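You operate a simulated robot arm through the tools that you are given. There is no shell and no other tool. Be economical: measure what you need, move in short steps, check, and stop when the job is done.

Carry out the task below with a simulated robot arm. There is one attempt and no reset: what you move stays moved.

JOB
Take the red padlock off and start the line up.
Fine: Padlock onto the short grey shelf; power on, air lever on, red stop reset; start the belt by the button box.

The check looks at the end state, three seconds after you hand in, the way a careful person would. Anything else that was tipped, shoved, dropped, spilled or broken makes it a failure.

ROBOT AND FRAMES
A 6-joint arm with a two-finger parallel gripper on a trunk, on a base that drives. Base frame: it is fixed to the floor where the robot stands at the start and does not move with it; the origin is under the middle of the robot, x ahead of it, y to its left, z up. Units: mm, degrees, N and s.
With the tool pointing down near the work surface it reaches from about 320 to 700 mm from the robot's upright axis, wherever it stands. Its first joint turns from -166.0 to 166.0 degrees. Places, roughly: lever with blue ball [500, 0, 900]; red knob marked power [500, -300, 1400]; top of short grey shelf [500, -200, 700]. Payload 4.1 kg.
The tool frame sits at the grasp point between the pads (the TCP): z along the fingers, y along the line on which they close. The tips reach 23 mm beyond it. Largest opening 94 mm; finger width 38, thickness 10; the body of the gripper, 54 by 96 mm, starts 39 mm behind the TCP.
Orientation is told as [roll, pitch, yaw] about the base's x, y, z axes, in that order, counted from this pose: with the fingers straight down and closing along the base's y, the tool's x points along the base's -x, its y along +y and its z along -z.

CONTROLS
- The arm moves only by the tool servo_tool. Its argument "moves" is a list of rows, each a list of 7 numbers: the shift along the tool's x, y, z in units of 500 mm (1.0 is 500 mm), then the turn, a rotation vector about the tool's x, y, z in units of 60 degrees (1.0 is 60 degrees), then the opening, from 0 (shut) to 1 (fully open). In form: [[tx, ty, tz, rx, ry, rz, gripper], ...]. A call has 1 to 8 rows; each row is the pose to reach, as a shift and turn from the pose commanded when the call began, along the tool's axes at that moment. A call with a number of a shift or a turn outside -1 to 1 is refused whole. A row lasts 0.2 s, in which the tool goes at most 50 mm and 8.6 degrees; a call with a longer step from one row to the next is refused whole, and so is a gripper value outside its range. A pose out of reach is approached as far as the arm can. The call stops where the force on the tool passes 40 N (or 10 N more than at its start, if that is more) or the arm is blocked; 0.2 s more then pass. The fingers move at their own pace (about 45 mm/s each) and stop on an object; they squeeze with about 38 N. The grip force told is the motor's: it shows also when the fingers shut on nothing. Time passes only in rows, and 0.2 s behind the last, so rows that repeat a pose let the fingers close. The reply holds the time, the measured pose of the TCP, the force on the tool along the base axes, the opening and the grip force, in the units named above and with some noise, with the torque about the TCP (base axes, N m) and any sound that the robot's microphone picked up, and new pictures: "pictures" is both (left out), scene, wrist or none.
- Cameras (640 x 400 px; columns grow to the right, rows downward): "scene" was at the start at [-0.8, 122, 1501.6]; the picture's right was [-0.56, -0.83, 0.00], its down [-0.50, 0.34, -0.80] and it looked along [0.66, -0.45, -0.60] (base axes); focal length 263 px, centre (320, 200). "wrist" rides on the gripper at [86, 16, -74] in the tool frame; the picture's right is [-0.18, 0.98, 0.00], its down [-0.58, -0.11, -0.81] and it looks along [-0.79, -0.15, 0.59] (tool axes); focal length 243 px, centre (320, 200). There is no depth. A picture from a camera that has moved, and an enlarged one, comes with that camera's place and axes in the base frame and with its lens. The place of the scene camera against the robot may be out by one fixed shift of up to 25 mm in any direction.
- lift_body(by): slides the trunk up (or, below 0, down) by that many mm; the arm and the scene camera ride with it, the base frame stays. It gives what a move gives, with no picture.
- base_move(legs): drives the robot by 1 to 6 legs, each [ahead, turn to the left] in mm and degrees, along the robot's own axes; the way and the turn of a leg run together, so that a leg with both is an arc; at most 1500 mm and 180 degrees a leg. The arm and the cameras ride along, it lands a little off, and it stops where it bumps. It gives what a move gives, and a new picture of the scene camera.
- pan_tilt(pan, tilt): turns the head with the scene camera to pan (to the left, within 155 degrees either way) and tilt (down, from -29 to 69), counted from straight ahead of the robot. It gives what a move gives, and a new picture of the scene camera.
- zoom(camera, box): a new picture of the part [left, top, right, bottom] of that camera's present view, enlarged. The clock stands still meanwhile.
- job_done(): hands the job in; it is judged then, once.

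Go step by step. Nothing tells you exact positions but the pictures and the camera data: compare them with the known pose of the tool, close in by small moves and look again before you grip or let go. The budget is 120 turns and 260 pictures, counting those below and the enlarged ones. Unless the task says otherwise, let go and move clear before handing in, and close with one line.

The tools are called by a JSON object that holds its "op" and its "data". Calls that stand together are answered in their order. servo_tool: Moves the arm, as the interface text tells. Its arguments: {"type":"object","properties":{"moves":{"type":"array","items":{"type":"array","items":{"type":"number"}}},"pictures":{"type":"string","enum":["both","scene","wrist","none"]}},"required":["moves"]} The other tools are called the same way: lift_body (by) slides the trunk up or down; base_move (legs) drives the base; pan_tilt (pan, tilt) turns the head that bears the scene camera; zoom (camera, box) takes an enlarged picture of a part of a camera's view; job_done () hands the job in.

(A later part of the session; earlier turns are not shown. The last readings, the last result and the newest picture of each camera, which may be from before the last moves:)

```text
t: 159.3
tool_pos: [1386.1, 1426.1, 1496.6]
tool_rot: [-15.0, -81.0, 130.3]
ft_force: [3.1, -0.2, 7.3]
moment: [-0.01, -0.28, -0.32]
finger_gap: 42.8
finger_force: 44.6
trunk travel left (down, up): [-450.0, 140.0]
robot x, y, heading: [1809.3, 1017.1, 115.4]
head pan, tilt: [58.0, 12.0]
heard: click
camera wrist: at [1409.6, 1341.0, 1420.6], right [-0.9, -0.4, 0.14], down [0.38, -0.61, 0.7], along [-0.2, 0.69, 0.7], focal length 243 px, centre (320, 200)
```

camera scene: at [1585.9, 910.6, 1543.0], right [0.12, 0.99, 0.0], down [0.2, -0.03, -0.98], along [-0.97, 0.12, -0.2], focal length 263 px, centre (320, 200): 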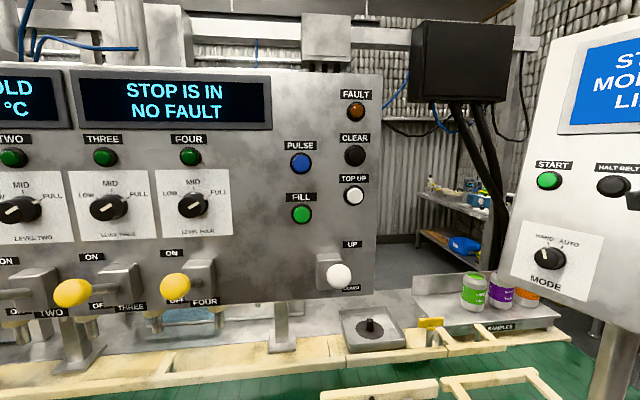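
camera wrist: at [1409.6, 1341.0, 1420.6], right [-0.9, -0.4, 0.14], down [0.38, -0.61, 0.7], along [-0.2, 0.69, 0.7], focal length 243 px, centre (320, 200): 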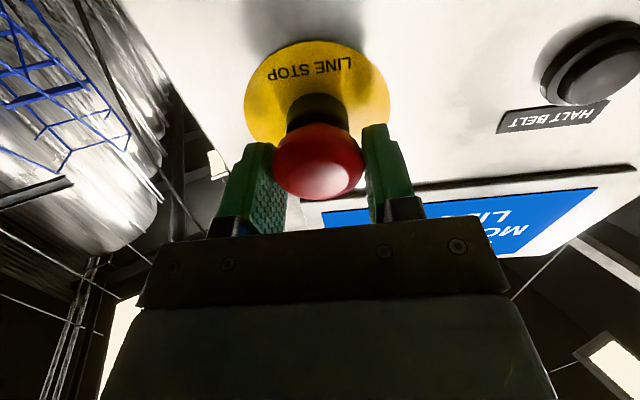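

A click on pulling: this stop is out again, so it's a pull-reset type. I'll release, back away and check the display.

{"op": "servo_tool", "data": {"moves": [[0, 0, 0, 0, 0, 0, 1], [0, 0, 0, 0, 0, 0, 1], [0, 0, 0, 0, 0, 0, 1], [0, 0, -0.07, 0, 0, 0, 1], [0, 0, -0.14, 0, 0, 0, 1], [0, 0, -0.2, 0, 0, 0, 1]]}}

{"op": "zoom", "data": {"camera": "wrist", "box": [200, 0, 440, 150]}}

```text
t: 160.8
tool_pos: [1428.2, 1338.1, 1511.5]
tool_rot: [-15.3, -80.9, 130.6]
ft_force: [0.9, -0.4, -0.7]
moment: [-0.01, 0.04, -0.03]
finger_gap: 93.9
finger_force: 0.0
trunk travel left (down, up): [-450.0, 140.0]
robot x, y, heading: [1810.6, 1015.2, 115.1]
head pan, tilt: [58.0, 12.0]
camera scene: at [1578.5, 908.5, 1541.8], right [0.12, 0.99, 0.0], down [0.21, -0.02, -0.98], along [-0.97, 0.11, -0.21], focal length 263 px, centre (320, 200)
camera wrist: at [1452.0, 1252.9, 1435.5], right [-0.91, -0.4, 0.14], down [0.38, -0.6, 0.7], along [-0.2, 0.69, 0.7], focal length 243 px, centre (320, 200)
```

scene: 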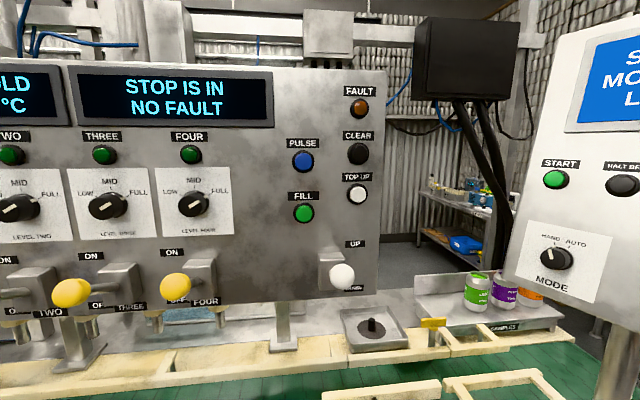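
wrist: 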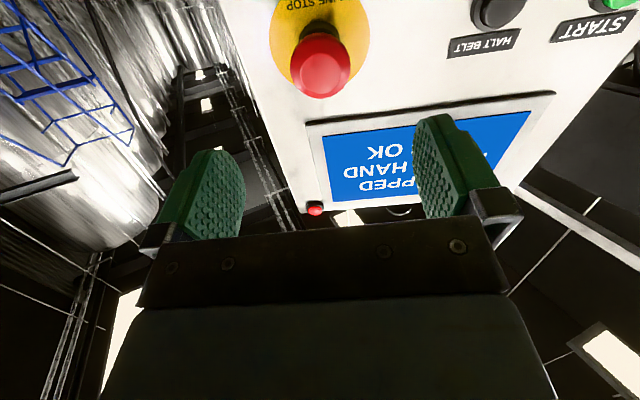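

```text
2.67 times, centred on (320, 75) of wrist
camera zoom: at [1452.0, 1252.9, 1435.5], right [-0.91, -0.4, 0.14], down [0.38, -0.6, 0.7], along [-0.2, 0.69, 0.7], focal length 647 px, centre (320, 533)
```

zoom: 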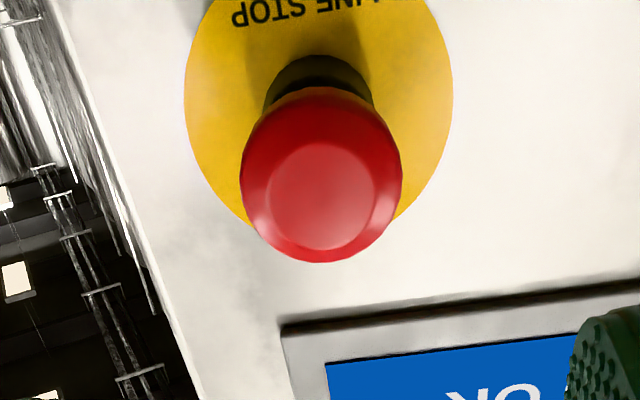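

This stop is out, but the filler still says its stop is in. I'll scan the rest of the line for another red stop.

{"op": "pan_tilt", "data": {"pan": 105, "tilt": 20}}

{"op": "pan_tilt", "data": {"pan": 135, "tilt": 25}}

{"op": "pan_tilt", "data": {"pan": 85, "tilt": 45}}

```text
t: 161.9
tool_pos: [1426.4, 1338.4, 1511.1]
tool_rot: [-15.4, -80.7, 130.8]
ft_force: [0.3, -0.3, 0.0]
moment: [0.01, 0.02, -0.03]
finger_gap: 94.0
finger_force: 0.0
trunk travel left (down, up): [-450.0, 140.0]
robot x, y, heading: [1806.0, 1019.1, 115.4]
head pan, tilt: [105.0, 20.0]
camera scene: at [1600.0, 837.6, 1528.7], right [-0.65, 0.76, 0.0], down [0.26, 0.22, -0.94], along [-0.72, -0.61, -0.34], focal length 263 px, centre (320, 200)
```

scene: 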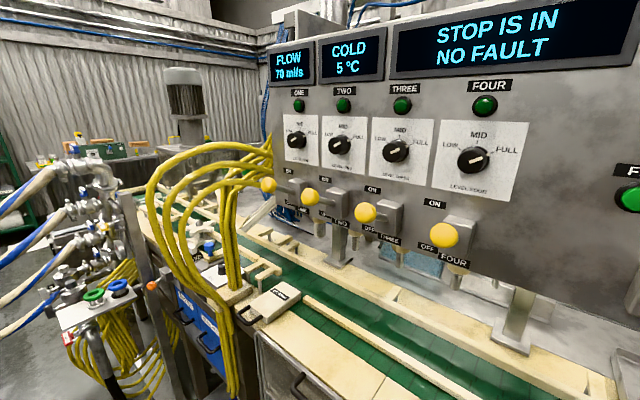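

```text
t: 162.8
tool_pos: [1427.8, 1339.3, 1512.0]
tool_rot: [-15.5, -80.8, 130.8]
ft_force: [0.3, 0.1, -0.9]
moment: [0.01, 0.02, -0.05]
finger_gap: 93.7
finger_force: 0.1
trunk travel left (down, up): [-450.0, 140.0]
robot x, y, heading: [1807.6, 1021.9, 115.1]
head pan, tilt: [135.0, 25.0]
camera scene: at [1639.9, 811.1, 1520.7], right [-0.94, 0.34, 0.0], down [0.14, 0.4, -0.91], along [-0.31, -0.85, -0.42], focal length 263 px, centre (320, 200)
```

scene: 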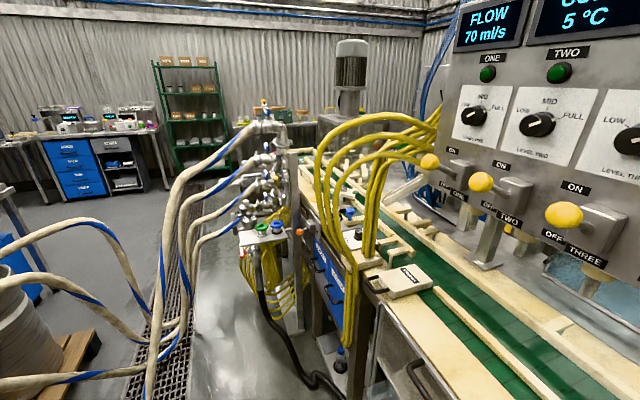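

```text
t: 164.0
tool_pos: [1427.7, 1339.5, 1511.9]
tool_rot: [-15.4, -80.9, 130.8]
ft_force: [-0.4, 0.3, 0.0]
moment: [-0.02, -0.01, 0.0]
finger_gap: 93.8
finger_force: 0.0
trunk travel left (down, up): [-450.0, 140.0]
robot x, y, heading: [1808.7, 1019.0, 115.4]
head pan, tilt: [85.0, 45.0]
camera scene: at [1594.7, 869.5, 1490.1], right [-0.35, 0.94, 0.0], down [0.66, 0.25, -0.71], along [-0.66, -0.25, -0.71], focal length 263 px, centre (320, 200)
```

scene: 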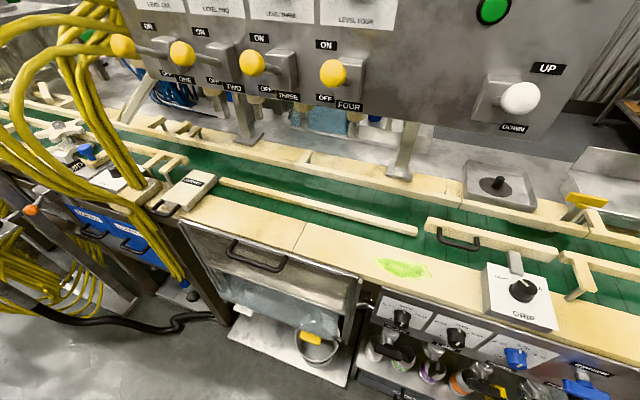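

{"op": "pan_tilt", "data": {"pan": 115, "tilt": 30}}

{"op": "zoom", "data": {"camera": "scene", "box": [60, 130, 300, 300]}}

{"op": "pan_tilt", "data": {"pan": 35, "tilt": 50}}

```text
t: 165.0
tool_pos: [1427.4, 1339.0, 1511.0]
tool_rot: [-15.3, -80.8, 130.8]
ft_force: [0.2, -0.3, 0.2]
moment: [0.01, -0.02, 0.04]
finger_gap: 93.8
finger_force: 0.0
trunk travel left (down, up): [-450.0, 140.0]
robot x, y, heading: [1806.9, 1020.3, 115.2]
head pan, tilt: [115.0, 30.0]
camera scene: at [1613.2, 828.2, 1512.6], right [-0.77, 0.64, 0.0], down [0.32, 0.39, -0.87], along [-0.55, -0.67, -0.5], focal length 263 px, centre (320, 200)
```

scene: 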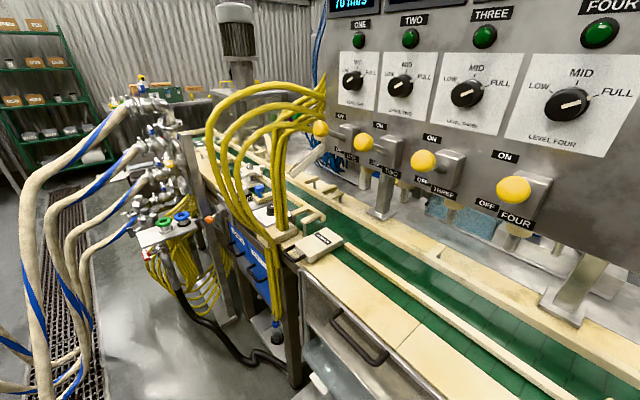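

```text
2.35 times, centred on (180, 215) of scene
camera zoom: at [1613.2, 828.2, 1512.6], right [-0.77, 0.64, 0.0], down [0.32, 0.39, -0.87], along [-0.55, -0.67, -0.5], focal length 618 px, centre (649, 165)
```

zoom: 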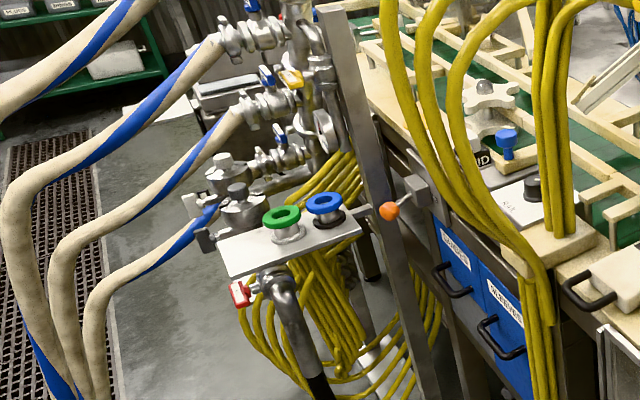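

```text
t: 166.5
tool_pos: [1428.7, 1338.9, 1511.3]
tool_rot: [-15.4, -80.9, 130.8]
ft_force: [-0.2, -0.5, -0.1]
moment: [0.0, 0.02, 0.0]
finger_gap: 93.9
finger_force: 0.1
trunk travel left (down, up): [-450.0, 140.0]
robot x, y, heading: [1808.5, 1016.6, 115.2]
head pan, tilt: [35.0, 50.0]
camera scene: at [1604.0, 935.9, 1483.2], right [0.49, 0.87, 0.0], down [0.67, -0.38, -0.64], along [-0.56, 0.32, -0.77], focal length 263 px, centre (320, 200)
```

scene: 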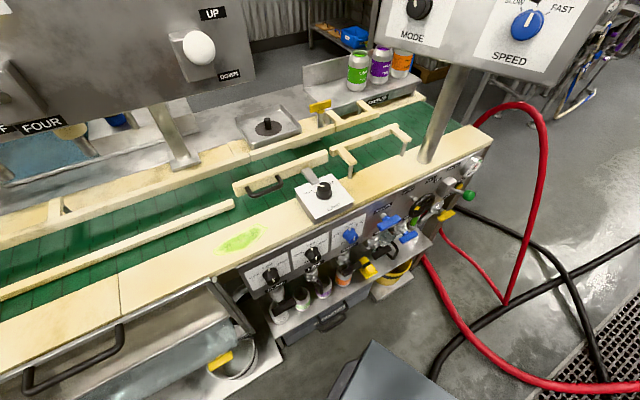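

{"op": "pan_tilt", "data": {"pan": 130, "tilt": 10}}

{"op": "zoom", "data": {"camera": "scene", "box": [230, 90, 470, 250]}}

{"op": "zoom", "data": {"camera": "scene", "box": [0, 90, 240, 250]}}

```text
t: 168.2
tool_pos: [1428.0, 1340.2, 1510.8]
tool_rot: [-15.4, -80.7, 130.9]
ft_force: [0.2, -0.7, 0.2]
moment: [-0.01, 0.01, -0.02]
finger_gap: 93.9
finger_force: 0.0
trunk travel left (down, up): [-450.0, 140.0]
robot x, y, heading: [1808.0, 1020.2, 115.3]
head pan, tilt: [130.0, 10.0]
camera scene: at [1632.1, 813.3, 1545.0], right [-0.91, 0.42, 0.0], down [0.07, 0.16, -0.98], along [-0.41, -0.89, -0.17], focal length 263 px, centre (320, 200)
```

scene: 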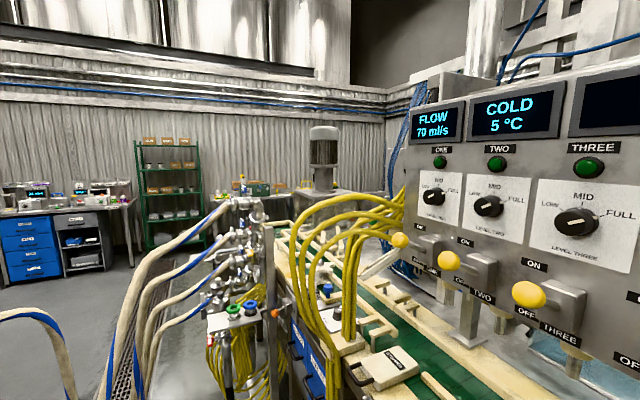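

```text
2.50 times, centred on (350, 170) of scene
camera zoom: at [1632.1, 813.3, 1545.0], right [-0.91, 0.42, 0.0], down [0.07, 0.16, -0.98], along [-0.41, -0.89, -0.17], focal length 656 px, centre (245, 275)
```

zoom: 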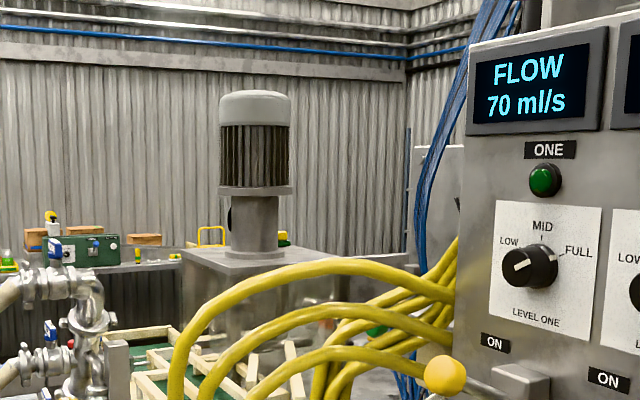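

```text
2.50 times, centred on (120, 170) of scene
camera zoom: at [1632.1, 813.3, 1545.0], right [-0.91, 0.42, 0.0], down [0.07, 0.16, -0.98], along [-0.41, -0.89, -0.17], focal length 656 px, centre (820, 275)
```

zoom: 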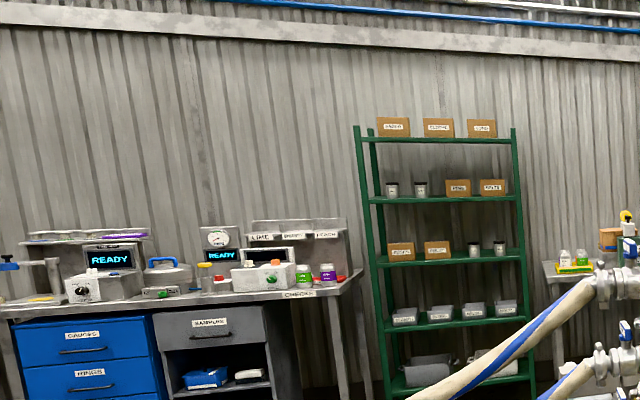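

{"op": "pan_tilt", "data": {"pan": 60, "tilt": 8}}

{"op": "pan_tilt", "data": {"pan": 25, "tilt": 8}}

```text
t: 169.6
tool_pos: [1426.8, 1339.4, 1511.0]
tool_rot: [-15.5, -80.8, 130.7]
ft_force: [0.6, 0.3, -0.4]
moment: [-0.02, 0.01, 0.02]
finger_gap: 94.0
finger_force: 0.1
trunk travel left (down, up): [-450.0, 140.0]
robot x, y, heading: [1808.0, 1020.7, 115.1]
head pan, tilt: [60.0, 8.0]
camera scene: at [1578.7, 905.3, 1548.2], right [0.08, 1.0, 0.0], down [0.14, -0.01, -0.99], along [-0.99, 0.08, -0.14], focal length 263 px, centre (320, 200)
```

scene: 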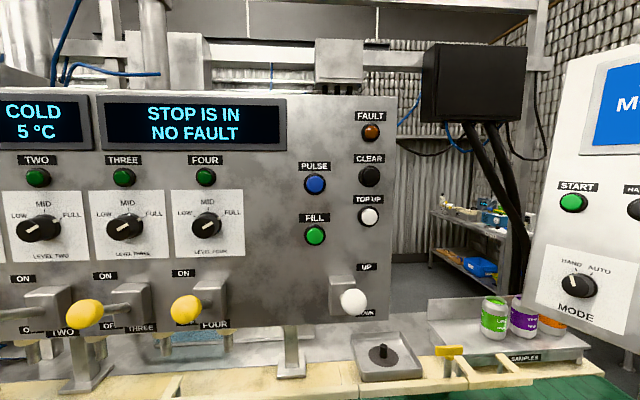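

```text
t: 170.6
tool_pos: [1427.2, 1338.2, 1510.5]
tool_rot: [-15.5, -80.9, 130.8]
ft_force: [0.6, -0.2, 1.4]
moment: [-0.01, -0.01, 0.02]
finger_gap: 93.8
finger_force: 0.0
trunk travel left (down, up): [-450.0, 140.0]
robot x, y, heading: [1808.8, 1023.7, 115.1]
head pan, tilt: [25.0, 8.0]
camera scene: at [1599.6, 956.9, 1548.3], right [0.64, 0.77, 0.0], down [0.11, -0.09, -0.99], along [-0.76, 0.63, -0.14], focal length 263 px, centre (320, 200)
```

scene: 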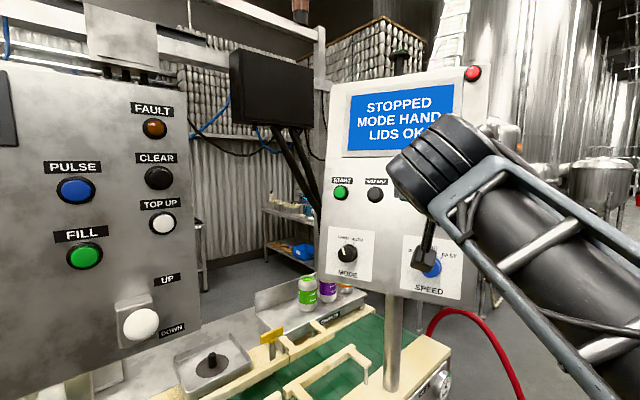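

"STOP IS IN" may mean the can-stop gate, and LINE STOP is out (reset). I'll close the fingers, move in front of START and check it with the wrist camera.

{"op": "servo_tool", "data": {"moves": [[0.01, 0.09, 0.01, 0, 0, 0, 0.3], [0.025, 0.18, 0.02, 0, 0, 0, 0], [0.04, 0.27, 0.035, 0, 0, 0, 0], [0.05, 0.35, 0.05, 0, 0, 0, 0], [0.064, 0.43, 0.06, 0, 0, 0, 0], [0.064, 0.43, 0.06, 0, 0, 0, 0]]}}

```text
t: 172.0
tool_pos: [1243.6, 1265.7, 1446.7]
tool_rot: [-15.3, -80.9, 130.6]
ft_force: [-0.3, 0.8, 0.1]
moment: [0.01, 0.07, 0.01]
finger_gap: 0.1
finger_force: 31.9
out of reach, approached as far as the arm can: row 4, 5, 6
trunk travel left (down, up): [-450.0, 140.0]
robot x, y, heading: [1808.9, 1020.7, 115.3]
head pan, tilt: [25.0, 8.0]
camera scene: at [1600.2, 956.9, 1548.3], right [0.64, 0.77, 0.0], down [0.11, -0.09, -0.99], along [-0.76, 0.63, -0.14], focal length 263 px, centre (320, 200)
camera wrist: at [1266.9, 1181.8, 1371.7], right [-0.91, -0.4, 0.14], down [0.38, -0.6, 0.7], along [-0.2, 0.69, 0.7], focal length 243 px, centre (320, 200)
```

scene: 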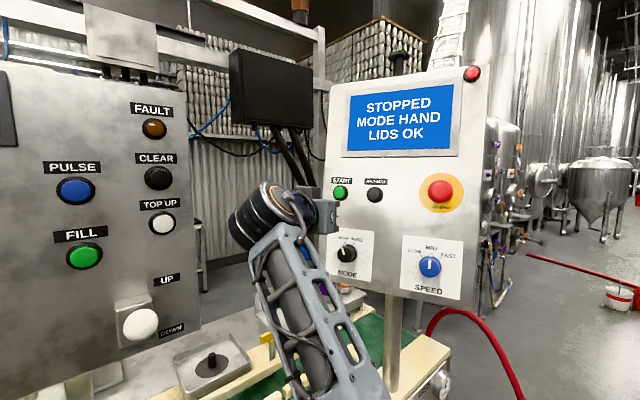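
wrist: 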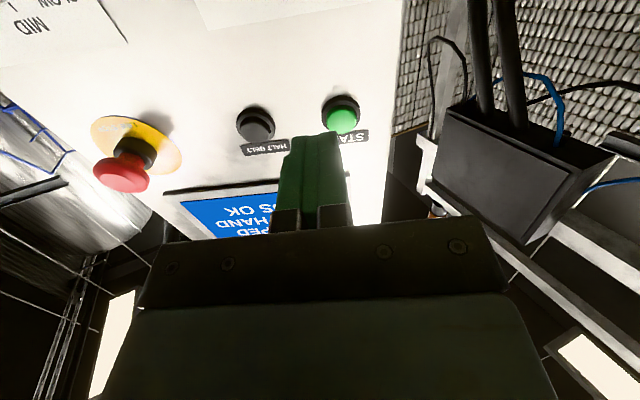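

The arm is at its reach limit. I'll raise the trunk so the shoulder is closer in height.

{"op": "lift_body", "data": {"by": 110}}

{"op": "servo_tool", "data": {"moves": [[0.05, 0, 0, 0, 0, 0, 0], [0.1, 0.02, 0, 0, 0, 0, 0], [0.145, 0.03, 0.01, 0, 0, 0, 0], [0.145, 0.03, 0.01, 0, 0, 0, 0]], "pictures": "wrist"}}

```text
t: 173.5
tool_pos: [1241.9, 1267.8, 1557.1]
tool_rot: [-15.5, -80.7, 130.8]
ft_force: [0.4, 0.5, 0.1]
moment: [-0.01, 0.0, -0.01]
finger_gap: 0.1
finger_force: 37.9
trunk travel left (down, up): [-560.0, 30.0]
robot x, y, heading: [1807.4, 1020.3, 115.4]
head pan, tilt: [25.0, 8.0]
```

```text
t: 174.5
tool_pos: [1202.0, 1257.8, 1508.6]
tool_rot: [-15.5, -80.9, 130.7]
ft_force: [0.0, -0.2, -0.2]
moment: [-0.04, -0.04, 0.0]
finger_gap: 0.0
finger_force: 38.2
out of reach, approached as far as the arm can: row 1, 2, 3, 4
trunk travel left (down, up): [-560.0, 30.0]
robot x, y, heading: [1808.8, 1017.1, 115.3]
head pan, tilt: [25.0, 8.0]
camera wrist: at [1226.0, 1173.0, 1433.7], right [-0.91, -0.4, 0.14], down [0.38, -0.6, 0.7], along [-0.2, 0.69, 0.7], focal length 243 px, centre (320, 200)
```

wrist: 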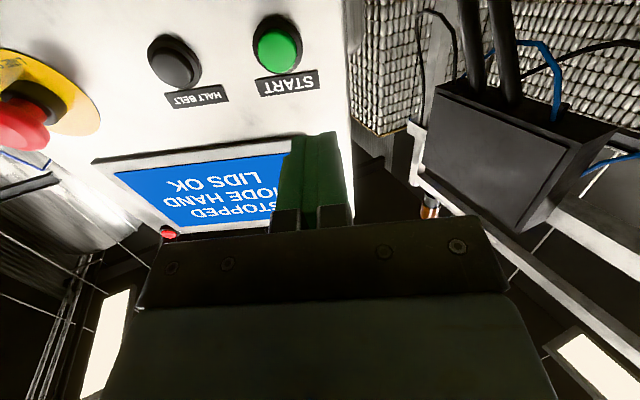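

START is at about (1176, 1374, 1476). I'll align to it, 60 mm short.

{"op": "servo_tool", "data": {"moves": [[0.017, -0.017, 0.024, 0, 0, 0, 0], [0.034, -0.034, 0.048, 0, 0, 0, 0], [0.05, -0.052, 0.074, 0, 0, 0, 0], [0.05, -0.052, 0.074, 0, 0, 0, 0]]}}

{"op": "zoom", "data": {"camera": "wrist", "box": [200, 0, 440, 160]}}

```text
t: 175.5
tool_pos: [1196.2, 1301.0, 1497.6]
tool_rot: [-14.6, -81.2, 129.3]
ft_force: [-0.1, -0.4, -0.1]
moment: [-0.02, -0.01, 0.04]
finger_gap: 0.0
finger_force: 37.7
out of reach, approached as far as the arm can: row 1, 2, 3, 4
trunk travel left (down, up): [-560.0, 30.0]
robot x, y, heading: [1808.3, 1017.8, 115.1]
head pan, tilt: [25.0, 8.0]
camera scene: at [1601.8, 956.6, 1658.5], right [0.64, 0.77, 0.0], down [0.11, -0.09, -0.99], along [-0.76, 0.63, -0.14], focal length 263 px, centre (320, 200)
camera wrist: at [1219.2, 1216.4, 1422.1], right [-0.91, -0.39, 0.14], down [0.37, -0.61, 0.7], along [-0.19, 0.69, 0.7], focal length 243 px, centre (320, 200)
```

scene: 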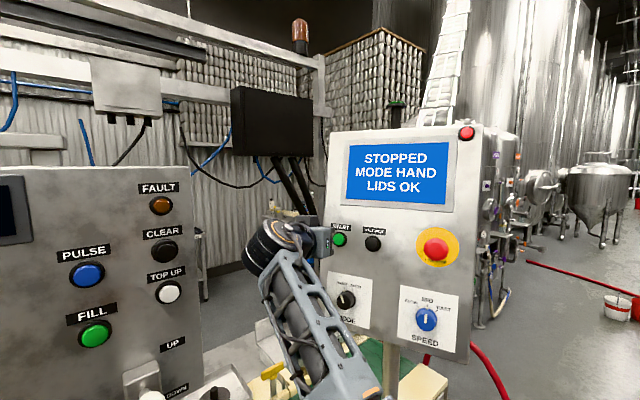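
wrist: 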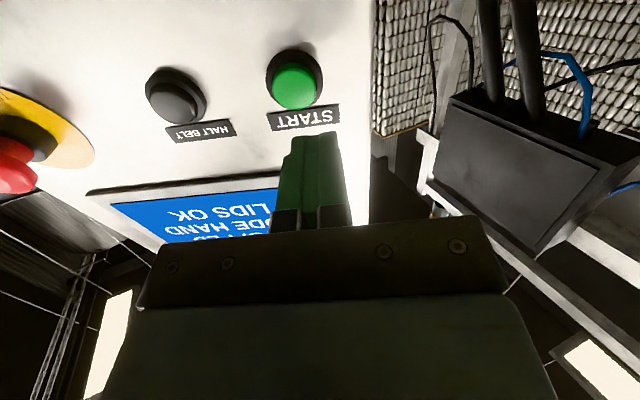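

```text
2.50 times, centred on (320, 80) of wrist
camera zoom: at [1219.2, 1216.4, 1422.1], right [-0.91, -0.39, 0.14], down [0.37, -0.61, 0.7], along [-0.19, 0.69, 0.7], focal length 606 px, centre (320, 500)
```

zoom: 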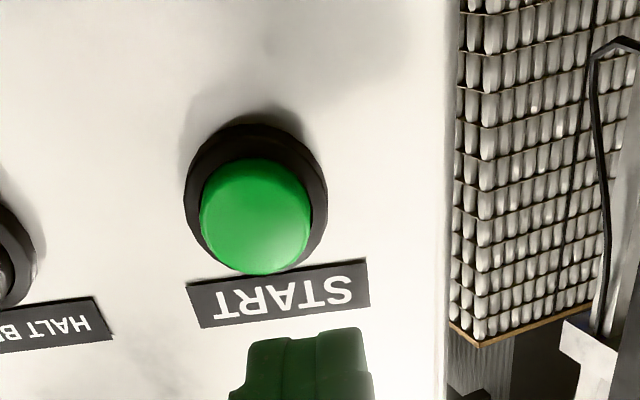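

I'll retract the tool 100 mm and drive the base forward 100 mm, to gain reach.

{"op": "servo_tool", "data": {"moves": [[0, -0.02, -0.08, 0, 0, 0, 0], [0, -0.04, -0.16, 0, 0, 0, 0], [0, -0.06, -0.24, 0, 0, 0, 0]], "pictures": "none"}}

{"op": "base_move", "data": {"legs": [[110, 0]]}}

{"op": "servo_tool", "data": {"moves": [[0, 0, 0, 0, 0, 0, 0]], "pictures": "wrist"}}

```text
t: 176.3
tool_pos: [1286.6, 1204.0, 1499.1]
tool_rot: [-15.8, -80.8, 131.0]
ft_force: [-0.1, -0.8, -0.8]
moment: [0.07, 0.03, -0.06]
finger_gap: 0.1
finger_force: 37.8
trunk travel left (down, up): [-560.0, 30.0]
robot x, y, heading: [1808.7, 1018.2, 115.6]
head pan, tilt: [25.0, 8.0]
```

```text
t: 177.4
tool_pos: [1241.5, 1305.2, 1500.4]
tool_rot: [-15.4, -80.8, 130.5]
ft_force: [-0.3, -0.1, -0.2]
moment: [-0.02, -0.02, 0.0]
finger_gap: 0.0
finger_force: 37.9
trunk travel left (down, up): [-560.0, 30.0]
robot x, y, heading: [1760.3, 1120.2, 115.3]
head pan, tilt: [25.0, 8.0]
camera scene: at [1551.7, 1057.8, 1658.2], right [0.64, 0.77, 0.0], down [0.11, -0.09, -0.99], along [-0.76, 0.63, -0.14], focal length 263 px, centre (320, 200)
```

scene: 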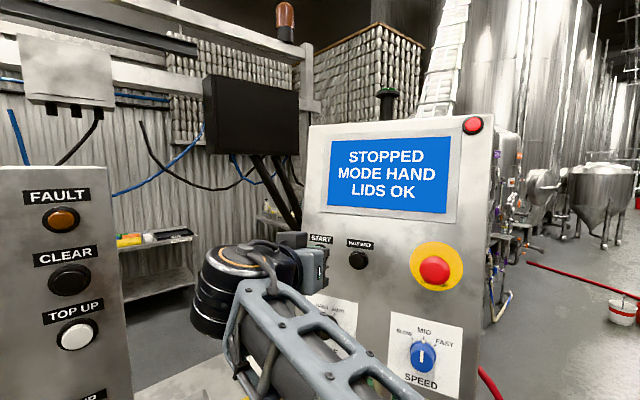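

```text
t: 177.8
tool_pos: [1241.4, 1305.1, 1500.2]
tool_rot: [-15.4, -80.8, 130.6]
ft_force: [-0.1, 0.5, -0.4]
moment: [0.0, 0.0, -0.01]
finger_gap: 0.2
finger_force: 38.1
trunk travel left (down, up): [-560.0, 30.0]
robot x, y, heading: [1761.2, 1116.3, 115.2]
head pan, tilt: [25.0, 8.0]
camera wrist: at [1265.4, 1219.5, 1424.0], right [-0.91, -0.4, 0.14], down [0.37, -0.61, 0.7], along [-0.2, 0.69, 0.7], focal length 243 px, centre (320, 200)
```

wrist: 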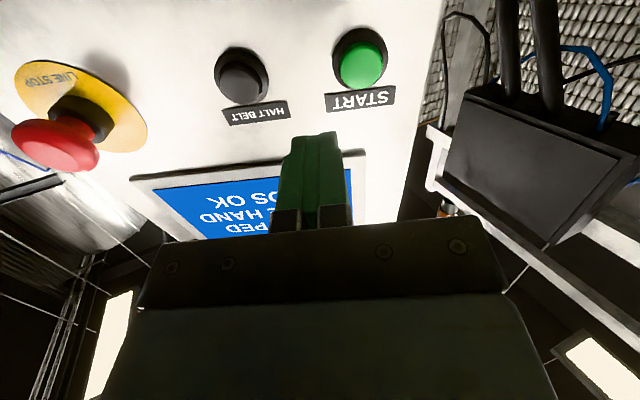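

{"op": "servo_tool", "data": {"moves": [[0.0125, 0.03, 0.01, 0, 0, 0, 0], [0.025, 0.06, 0.021, 0, 0, 0, 0], [0.025, 0.06, 0.021, 0, 0, 0, 0]], "pictures": "wrist"}}

```text
t: 178.7
tool_pos: [1209.9, 1299.9, 1481.6]
tool_rot: [-15.2, -81.0, 130.5]
ft_force: [0.4, -0.2, 0.4]
moment: [-0.02, 0.0, 0.0]
finger_gap: 0.2
finger_force: 38.1
trunk travel left (down, up): [-560.0, 30.0]
robot x, y, heading: [1762.3, 1118.3, 115.3]
head pan, tilt: [25.0, 8.0]
camera wrist: at [1234.3, 1214.3, 1407.8], right [-0.91, -0.4, 0.14], down [0.38, -0.61, 0.7], along [-0.19, 0.69, 0.7], focal length 243 px, centre (320, 200)
```

wrist: 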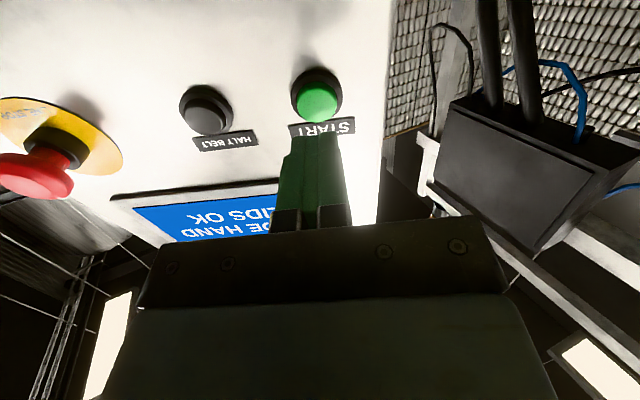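

Aligned. I'll raise 6 mm and advance until START clicks.

{"op": "servo_tool", "data": {"moves": [[-0.012, 0, 0.04, 0, 0, 0, 0], [-0.012, 0, 0.08, 0, 0, 0, 0], [-0.012, 0, 0.09, 0, 0, 0, 0], [-0.012, 0, 0.098, 0, 0, 0, 0], [-0.012, 0, 0.106, 0, 0, 0, 0], [-0.012, 0, 0.112, 0, 0, 0, 0], [-0.012, 0, 0.118, 0, 0, 0, 0]]}}

```text
t: 180.2
tool_pos: [1187.1, 1350.6, 1482.3]
tool_rot: [-15.6, -81.0, 130.7]
ft_force: [8.1, -16.5, 0.9]
moment: [-0.26, -0.11, -0.04]
finger_gap: 0.0
finger_force: 38.1
trunk travel left (down, up): [-560.0, 30.0]
robot x, y, heading: [1765.2, 1119.8, 115.3]
head pan, tilt: [25.0, 8.0]
heard: click
camera scene: at [1554.5, 1052.6, 1658.3], right [0.64, 0.77, 0.0], down [0.11, -0.09, -0.99], along [-0.76, 0.63, -0.14], focal length 263 px, centre (320, 200)
camera wrist: at [1211.4, 1264.5, 1406.5], right [-0.91, -0.4, 0.14], down [0.38, -0.61, 0.7], along [-0.2, 0.69, 0.7], focal length 243 px, centre (320, 200)
```

scene: 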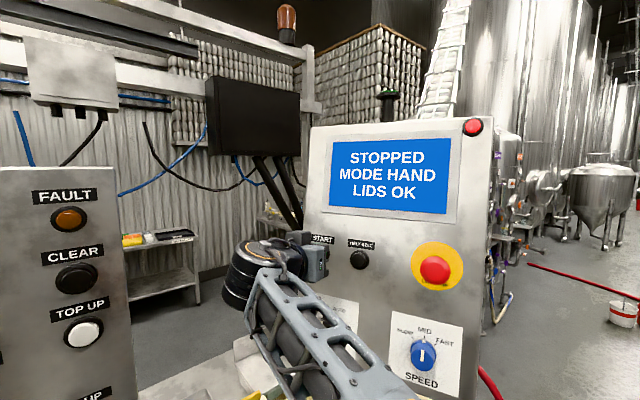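
wrist: 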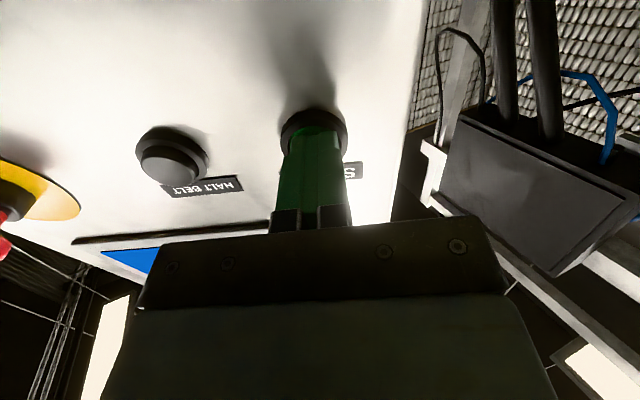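

START clicked. I'll back off and read the screen.

{"op": "servo_tool", "data": {"moves": [[0, 0, -0.05, 0, 0, 0, 0], [0, 0, -0.13, 0, 0, 0, 0], [0, 0, -0.2, 0, 0, 0, 0], [0, 0, -0.2, 0, 0, 0, 0]]}}

```text
t: 181.2
tool_pos: [1228.2, 1264.1, 1496.2]
tool_rot: [-15.4, -80.8, 130.7]
ft_force: [0.2, -0.4, -0.4]
moment: [0.03, 0.01, 0.01]
finger_gap: 0.0
finger_force: 38.2
trunk travel left (down, up): [-560.0, 30.0]
robot x, y, heading: [1759.0, 1115.9, 115.0]
head pan, tilt: [25.0, 8.0]
camera scene: at [1552.2, 1056.9, 1658.2], right [0.64, 0.77, 0.0], down [0.11, -0.09, -0.99], along [-0.76, 0.63, -0.14], focal length 263 px, centre (320, 200)
camera wrist: at [1251.8, 1179.0, 1420.5], right [-0.91, -0.4, 0.14], down [0.37, -0.61, 0.7], along [-0.19, 0.69, 0.7], focal length 243 px, centre (320, 200)
```

scene: 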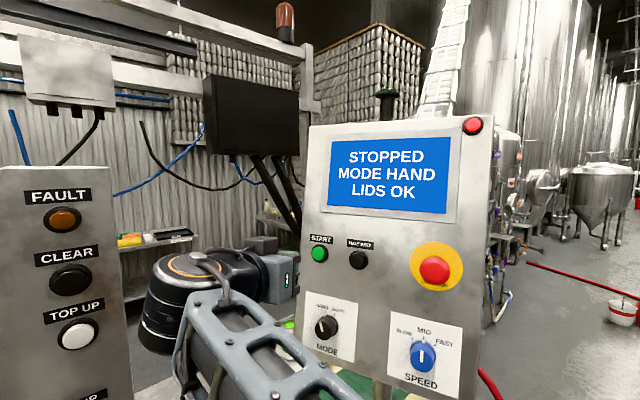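
wrist: 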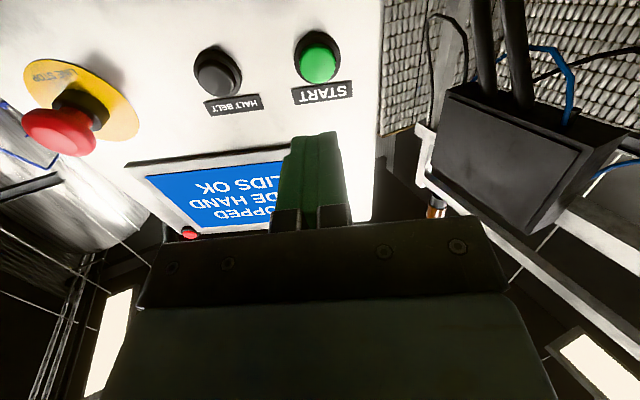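

Still STOPPED, so something still blocks the line. I'll look closely at the red item at the box corner and the stop head.

{"op": "zoom", "data": {"camera": "scene", "box": [430, 100, 510, 150]}}

{"op": "zoom", "data": {"camera": "scene", "box": [395, 230, 485, 300]}}

{"op": "pan_tilt", "data": {"pan": 75, "tilt": 25}}

```text
8.00 times, centred on (470, 125) of scene
camera zoom: at [1552.2, 1056.9, 1658.2], right [0.64, 0.77, 0.0], down [0.11, -0.09, -0.99], along [-0.76, 0.63, -0.14], focal length 2100 px, centre (-880, 800)
```

zoom: 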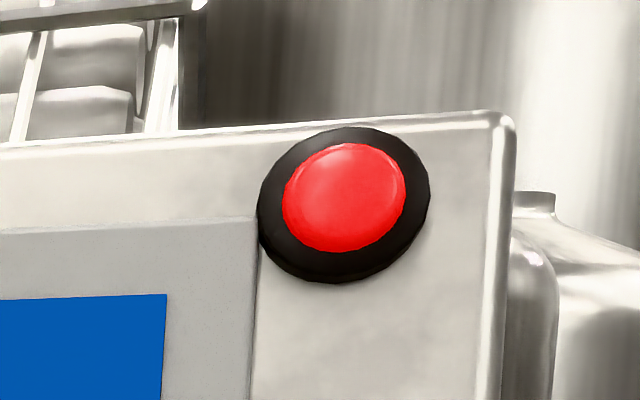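

```text
5.71 times, centred on (440, 265) of scene
camera zoom: at [1552.2, 1056.9, 1658.2], right [0.64, 0.77, 0.0], down [0.11, -0.09, -0.99], along [-0.76, 0.63, -0.14], focal length 1500 px, centre (-366, -171)
```

zoom: 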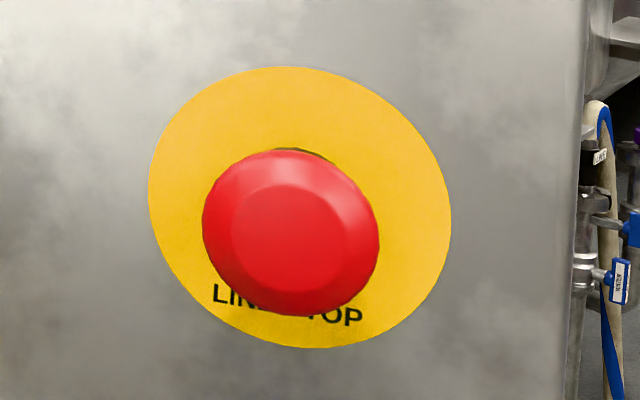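

```text
t: 182.4
tool_pos: [1227.5, 1263.8, 1496.5]
tool_rot: [-15.5, -80.7, 130.8]
ft_force: [0.7, 0.0, 1.0]
moment: [0.01, -0.01, -0.02]
finger_gap: 0.0
finger_force: 37.7
trunk travel left (down, up): [-560.0, 30.0]
robot x, y, heading: [1760.9, 1115.7, 115.3]
head pan, tilt: [75.0, 25.0]
camera scene: at [1532.9, 981.1, 1630.7], right [-0.18, 0.98, 0.0], down [0.42, 0.07, -0.91], along [-0.89, -0.16, -0.42], focal length 263 px, centre (320, 200)
```

scene: 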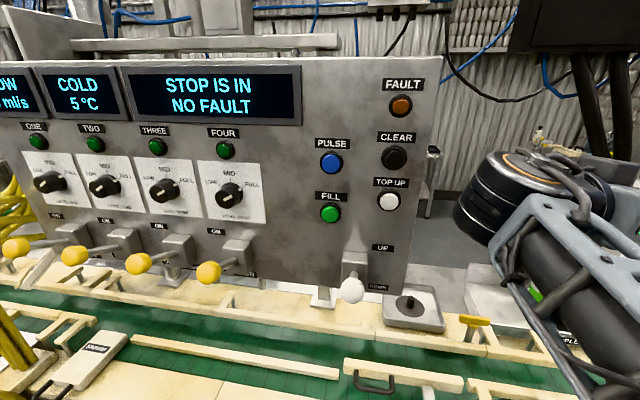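

The screen still says STOPPED. I'll press START again, deeper and for longer, and look at the screen during and after.

{"op": "pan_tilt", "data": {"pan": 25, "tilt": 15}}

{"op": "servo_tool", "data": {"moves": [[0, 0, 0.09, 0, 0, 0, 0], [0, 0, 0.17, 0, 0, 0, 0], [0, 0, 0.2, 0, 0, 0, 0], [0, 0, 0.21, 0, 0, 0, 0], [0, 0, 0.215, 0, 0, 0, 0], [0, 0, 0.215, 0, 0, 0, 0], [0, 0, 0.215, 0, 0, 0, 0], [0, 0, 0.215, 0, 0, 0, 0]], "pictures": "scene"}}

{"op": "servo_tool", "data": {"moves": [[0, 0, -0.05, 0, 0, 0, 0], [0, 0, -0.13, 0, 0, 0, 0], [0, 0, -0.2, 0, 0, 0, 0], [0, 0, -0.2, 0, 0, 0, 0]], "pictures": "scene"}}

```text
t: 183.6
tool_pos: [1227.4, 1265.0, 1496.7]
tool_rot: [-15.5, -80.8, 130.7]
ft_force: [-0.1, 0.6, 0.1]
moment: [0.02, 0.01, 0.02]
finger_gap: 0.0
finger_force: 38.7
trunk travel left (down, up): [-560.0, 30.0]
robot x, y, heading: [1760.6, 1119.8, 114.9]
head pan, tilt: [25.0, 15.0]
camera scene: at [1551.7, 1057.1, 1646.9], right [0.64, 0.77, 0.0], down [0.2, -0.17, -0.97], along [-0.74, 0.62, -0.26], focal length 263 px, centre (320, 200)
```

scene: 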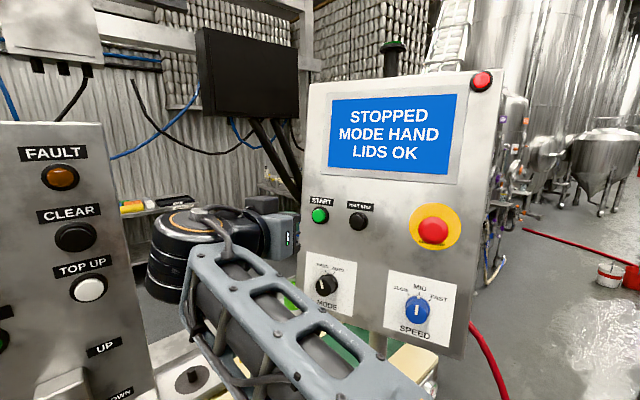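

```text
t: 185.4
tool_pos: [1185.9, 1352.8, 1484.4]
tool_rot: [-16.0, -81.2, 131.2]
ft_force: [13.2, -29.3, -7.9]
moment: [-0.69, -0.29, -0.06]
finger_gap: 0.0
finger_force: 37.9
trunk travel left (down, up): [-560.0, 30.0]
robot x, y, heading: [1762.3, 1121.5, 115.3]
head pan, tilt: [25.0, 15.0]
heard: click
camera scene: at [1554.3, 1050.4, 1646.9], right [0.64, 0.77, 0.0], down [0.2, -0.16, -0.97], along [-0.74, 0.62, -0.26], focal length 263 px, centre (320, 200)
```

scene: 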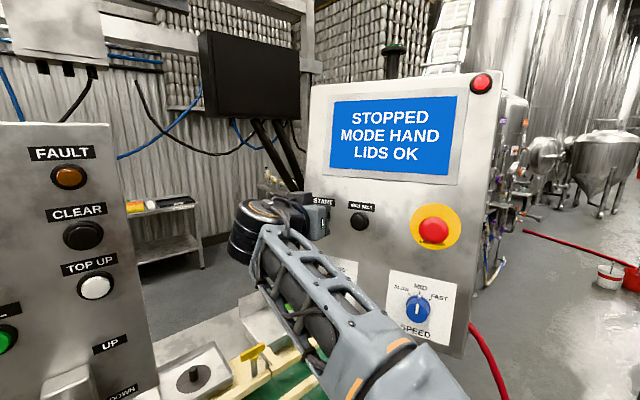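

```text
t: 186.4
tool_pos: [1223.3, 1269.3, 1497.4]
tool_rot: [-15.6, -80.9, 130.8]
ft_force: [0.3, 0.1, 0.7]
moment: [0.02, 0.01, -0.04]
finger_gap: 0.0
finger_force: 38.2
trunk travel left (down, up): [-560.0, 30.0]
robot x, y, heading: [1762.9, 1121.3, 115.4]
head pan, tilt: [25.0, 15.0]
camera scene: at [1551.6, 1057.5, 1646.9], right [0.64, 0.77, 0.0], down [0.2, -0.17, -0.97], along [-0.74, 0.62, -0.26], focal length 263 px, centre (320, 200)
```

scene: 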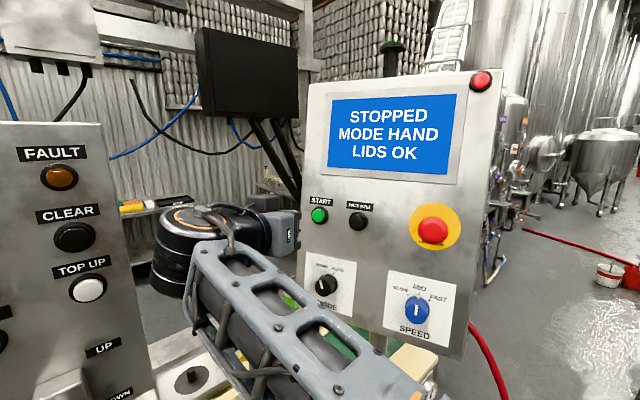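

LINE STOP is push-to-latch and pull-to-release, and it was out all along, so another red stop must be in. At the start I saw a blank-backed panel near (490, -855, 1150) on the right conveyor, facing -y, which is the likely place. I'll back up, swing clear of the box and drive back round the line end.

{"op": "base_move", "data": {"legs": [[-200, 0], [0, -45], [1500, 0], [250, 0], [0, 110], [1400, 0]]}}

```text
t: 209.9
tool_pos: [672.5, 2190.4, 1497.2]
tool_rot: [-15.4, -80.7, -164.7]
ft_force: [0.3, 0.1, -0.4]
moment: [0.02, 0.0, 0.03]
finger_gap: 0.0
finger_force: 38.1
trunk travel left (down, up): [-560.0, 30.0]
robot x, y, heading: [1041.3, 2610.6, 179.5]
head pan, tilt: [25.0, 15.0]
camera scene: at [1001.3, 2409.3, 1646.9], right [-0.42, 0.91, 0.0], down [0.23, 0.11, -0.97], along [-0.88, -0.41, -0.26], focal length 263 px, centre (320, 200)
```

scene: 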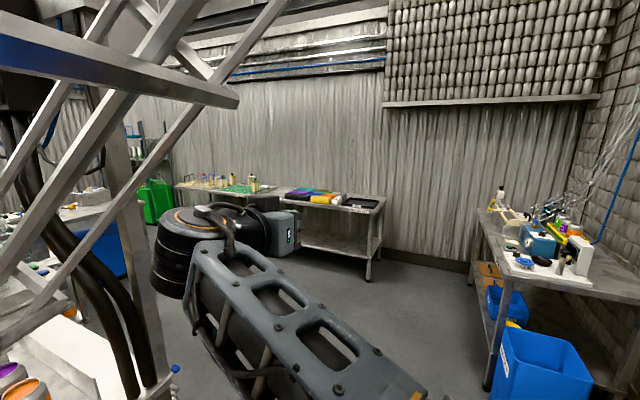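

The can chute is close on the left, so I'll tuck the arm inward before continuing.

{"op": "servo_tool", "data": {"moves": [[0, -0.07, 0.04, 0, 0, 0, 0], [0, -0.15, 0.09, 0, 0, 0, 0], [0, -0.23, 0.14, 0, 0, 0, 0], [0, -0.31, 0.19, 0, 0, 0, 0], [0, -0.4, 0.22, 0, 0, 0, 0], [0, -0.49, 0.25, 0, 0, 0, 0], [0, -0.58, 0.26, 0, 0, 0, 0]], "pictures": "none"}}

{"op": "base_move", "data": {"legs": [[940, 0], [0, 55], [700, 0], [0, 35], [1500, 0], [620, 0]]}}

```text
t: 211.5
tool_pos: [544.7, 2479.3, 1488.8]
tool_rot: [-15.6, -80.9, -164.6]
ft_force: [-0.3, -0.3, -0.7]
moment: [0.02, 0.01, -0.01]
finger_gap: 0.0
finger_force: 37.9
trunk travel left (down, up): [-560.0, 30.0]
robot x, y, heading: [1041.7, 2609.4, 180.0]
head pan, tilt: [25.0, 15.0]
```

```text
t: 234.0
tool_pos: [-66.2, -573.3, 1489.1]
tool_rot: [-15.4, -80.8, -72.5]
ft_force: [-0.4, -0.5, -0.6]
moment: [-0.02, 0.01, 0.0]
finger_gap: 0.2
finger_force: 38.1
trunk travel left (down, up): [-560.0, 30.0]
robot x, y, heading: [-220.3, -82.1, -87.6]
head pan, tilt: [25.0, 15.0]
camera scene: at [-24.8, -97.1, 1646.9], right [-0.89, -0.46, 0.0], down [-0.12, 0.23, -0.97], along [0.44, -0.86, -0.26], focal length 263 px, centre (320, 200)
```

scene: 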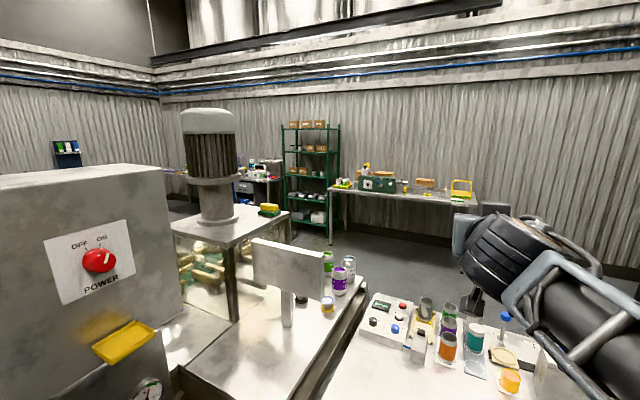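

Back at the front. I'll go round the right-hand table's left end to see that panel's face.

{"op": "base_move", "data": {"legs": [[0, -92], [930, 0], [0, 90], [1500, 0]]}}

{"op": "pan_tilt", "data": {"pan": 75, "tilt": 15}}

```text
t: 253.7
tool_pos: [-911.5, -2101.4, 1488.2]
tool_rot: [-15.5, -80.8, -71.8]
ft_force: [0.2, -0.5, -1.4]
moment: [-0.03, 0.0, 0.01]
finger_gap: 0.1
finger_force: 37.9
trunk travel left (down, up): [-560.0, 30.0]
robot x, y, heading: [-1069.8, -1613.6, -87.3]
head pan, tilt: [25.0, 15.0]
camera scene: at [-875.5, -1624.4, 1646.9], right [-0.88, -0.47, 0.0], down [-0.12, 0.23, -0.97], along [0.45, -0.85, -0.26], focal length 263 px, centre (320, 200)
```

scene: 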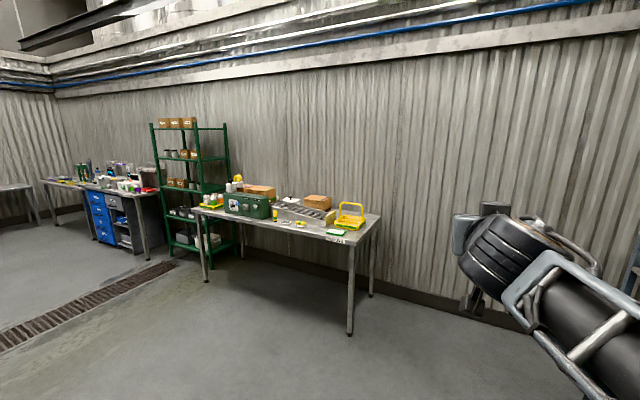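

```text
t: 254.9
tool_pos: [-912.3, -2100.7, 1489.9]
tool_rot: [-15.5, -80.9, -71.7]
ft_force: [-0.6, -0.2, -0.1]
moment: [0.02, -0.03, 0.03]
finger_gap: 0.0
finger_force: 37.4
trunk travel left (down, up): [-560.0, 30.0]
robot x, y, heading: [-1071.0, -1616.4, -87.3]
head pan, tilt: [75.0, 15.0]
camera scene: at [-827.8, -1561.4, 1646.9], right [-0.21, -0.98, 0.0], down [-0.25, 0.05, -0.97], along [0.94, -0.2, -0.26], focal length 263 px, centre (320, 200)
```

scene: 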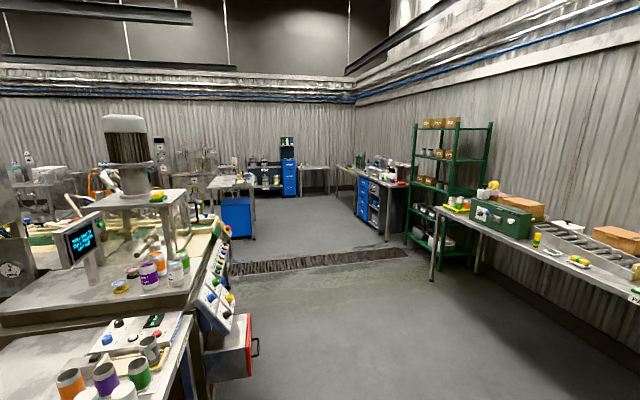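

There it is: a sloped control panel with many buttons at the conveyor's right end, plus a screen. Zooming.

{"op": "zoom", "data": {"camera": "scene", "box": [40, 190, 270, 380]}}

{"op": "zoom", "data": {"camera": "scene", "box": [190, 210, 260, 350]}}

```text
2.11 times, centred on (155, 285) of scene
camera zoom: at [-827.8, -1561.4, 1646.9], right [-0.21, -0.98, 0.0], down [-0.25, 0.05, -0.97], along [0.94, -0.2, -0.26], focal length 553 px, centre (667, 21)
```

zoom: 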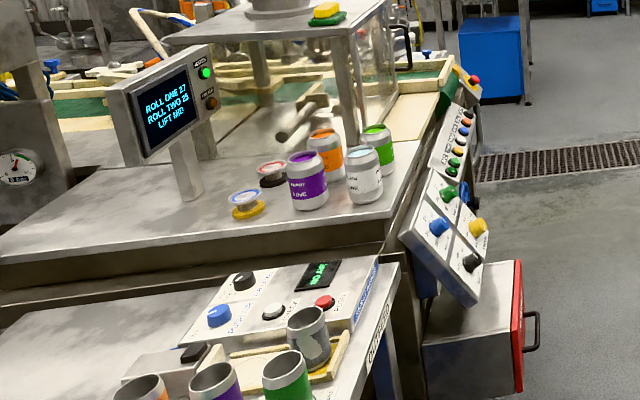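

```text
2.86 times, centred on (225, 280) of scene
camera zoom: at [-827.8, -1561.4, 1646.9], right [-0.21, -0.98, 0.0], down [-0.25, 0.05, -0.97], along [0.94, -0.2, -0.26], focal length 750 px, centre (591, -29)
```

zoom: 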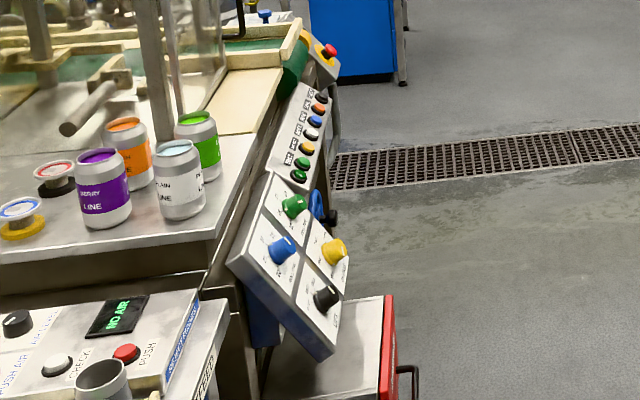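

A red mushroom on a yellow ring sits on a small box at about (1050, -1285, 950) on the conveyor's right face. I'll drive along the aisle to face it.

{"op": "base_move", "data": {"legs": [[0, 80], [1400, 0], [740, 0], [0, 97]]}}

{"op": "pan_tilt", "data": {"pan": 10, "tilt": 45}}

```text
t: 272.9
tool_pos: [888.2, -1413.5, 1488.5]
tool_rot: [-15.5, -80.9, 106.2]
ft_force: [0.0, 0.0, -0.1]
moment: [-0.02, 0.01, -0.03]
finger_gap: 0.0
finger_force: 38.2
trunk travel left (down, up): [-560.0, 30.0]
robot x, y, heading: [1029.9, -1905.9, 90.6]
head pan, tilt: [75.0, 15.0]
camera scene: at [759.2, -1940.9, 1646.9], right [0.25, 0.97, 0.0], down [0.25, -0.06, -0.97], along [-0.94, 0.24, -0.26], focal length 263 px, centre (320, 200)
```

scene: 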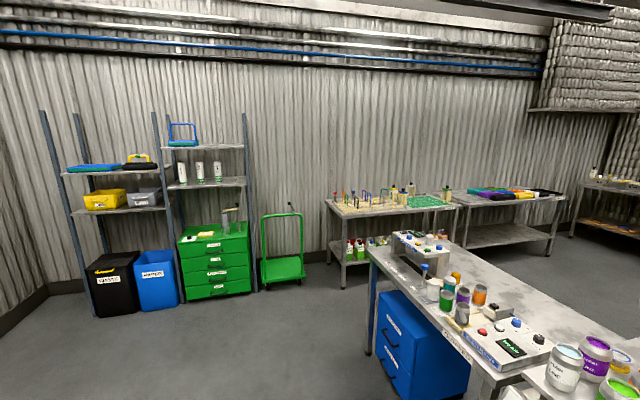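

```text
t: 274.3
tool_pos: [890.6, -1413.2, 1488.0]
tool_rot: [-15.5, -80.7, 106.3]
ft_force: [0.9, 0.6, 0.2]
moment: [-0.02, 0.02, -0.01]
finger_gap: 0.0
finger_force: 38.4
trunk travel left (down, up): [-560.0, 30.0]
robot x, y, heading: [1028.4, -1908.7, 91.1]
head pan, tilt: [10.0, 45.0]
camera scene: at [834.7, -1884.0, 1600.1], right [0.98, 0.19, 0.0], down [0.13, -0.69, -0.71], along [-0.13, 0.69, -0.71], focal length 263 px, centre (320, 200)
```

scene: 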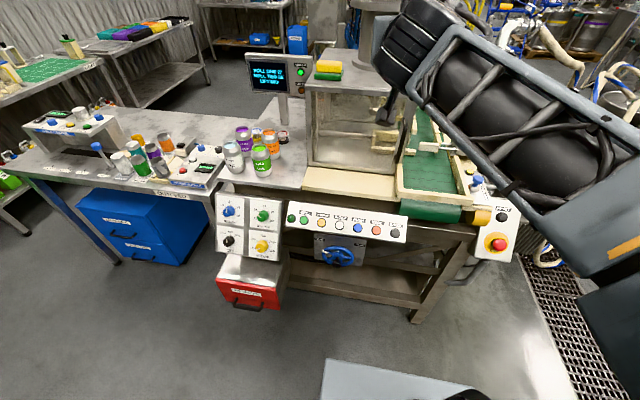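

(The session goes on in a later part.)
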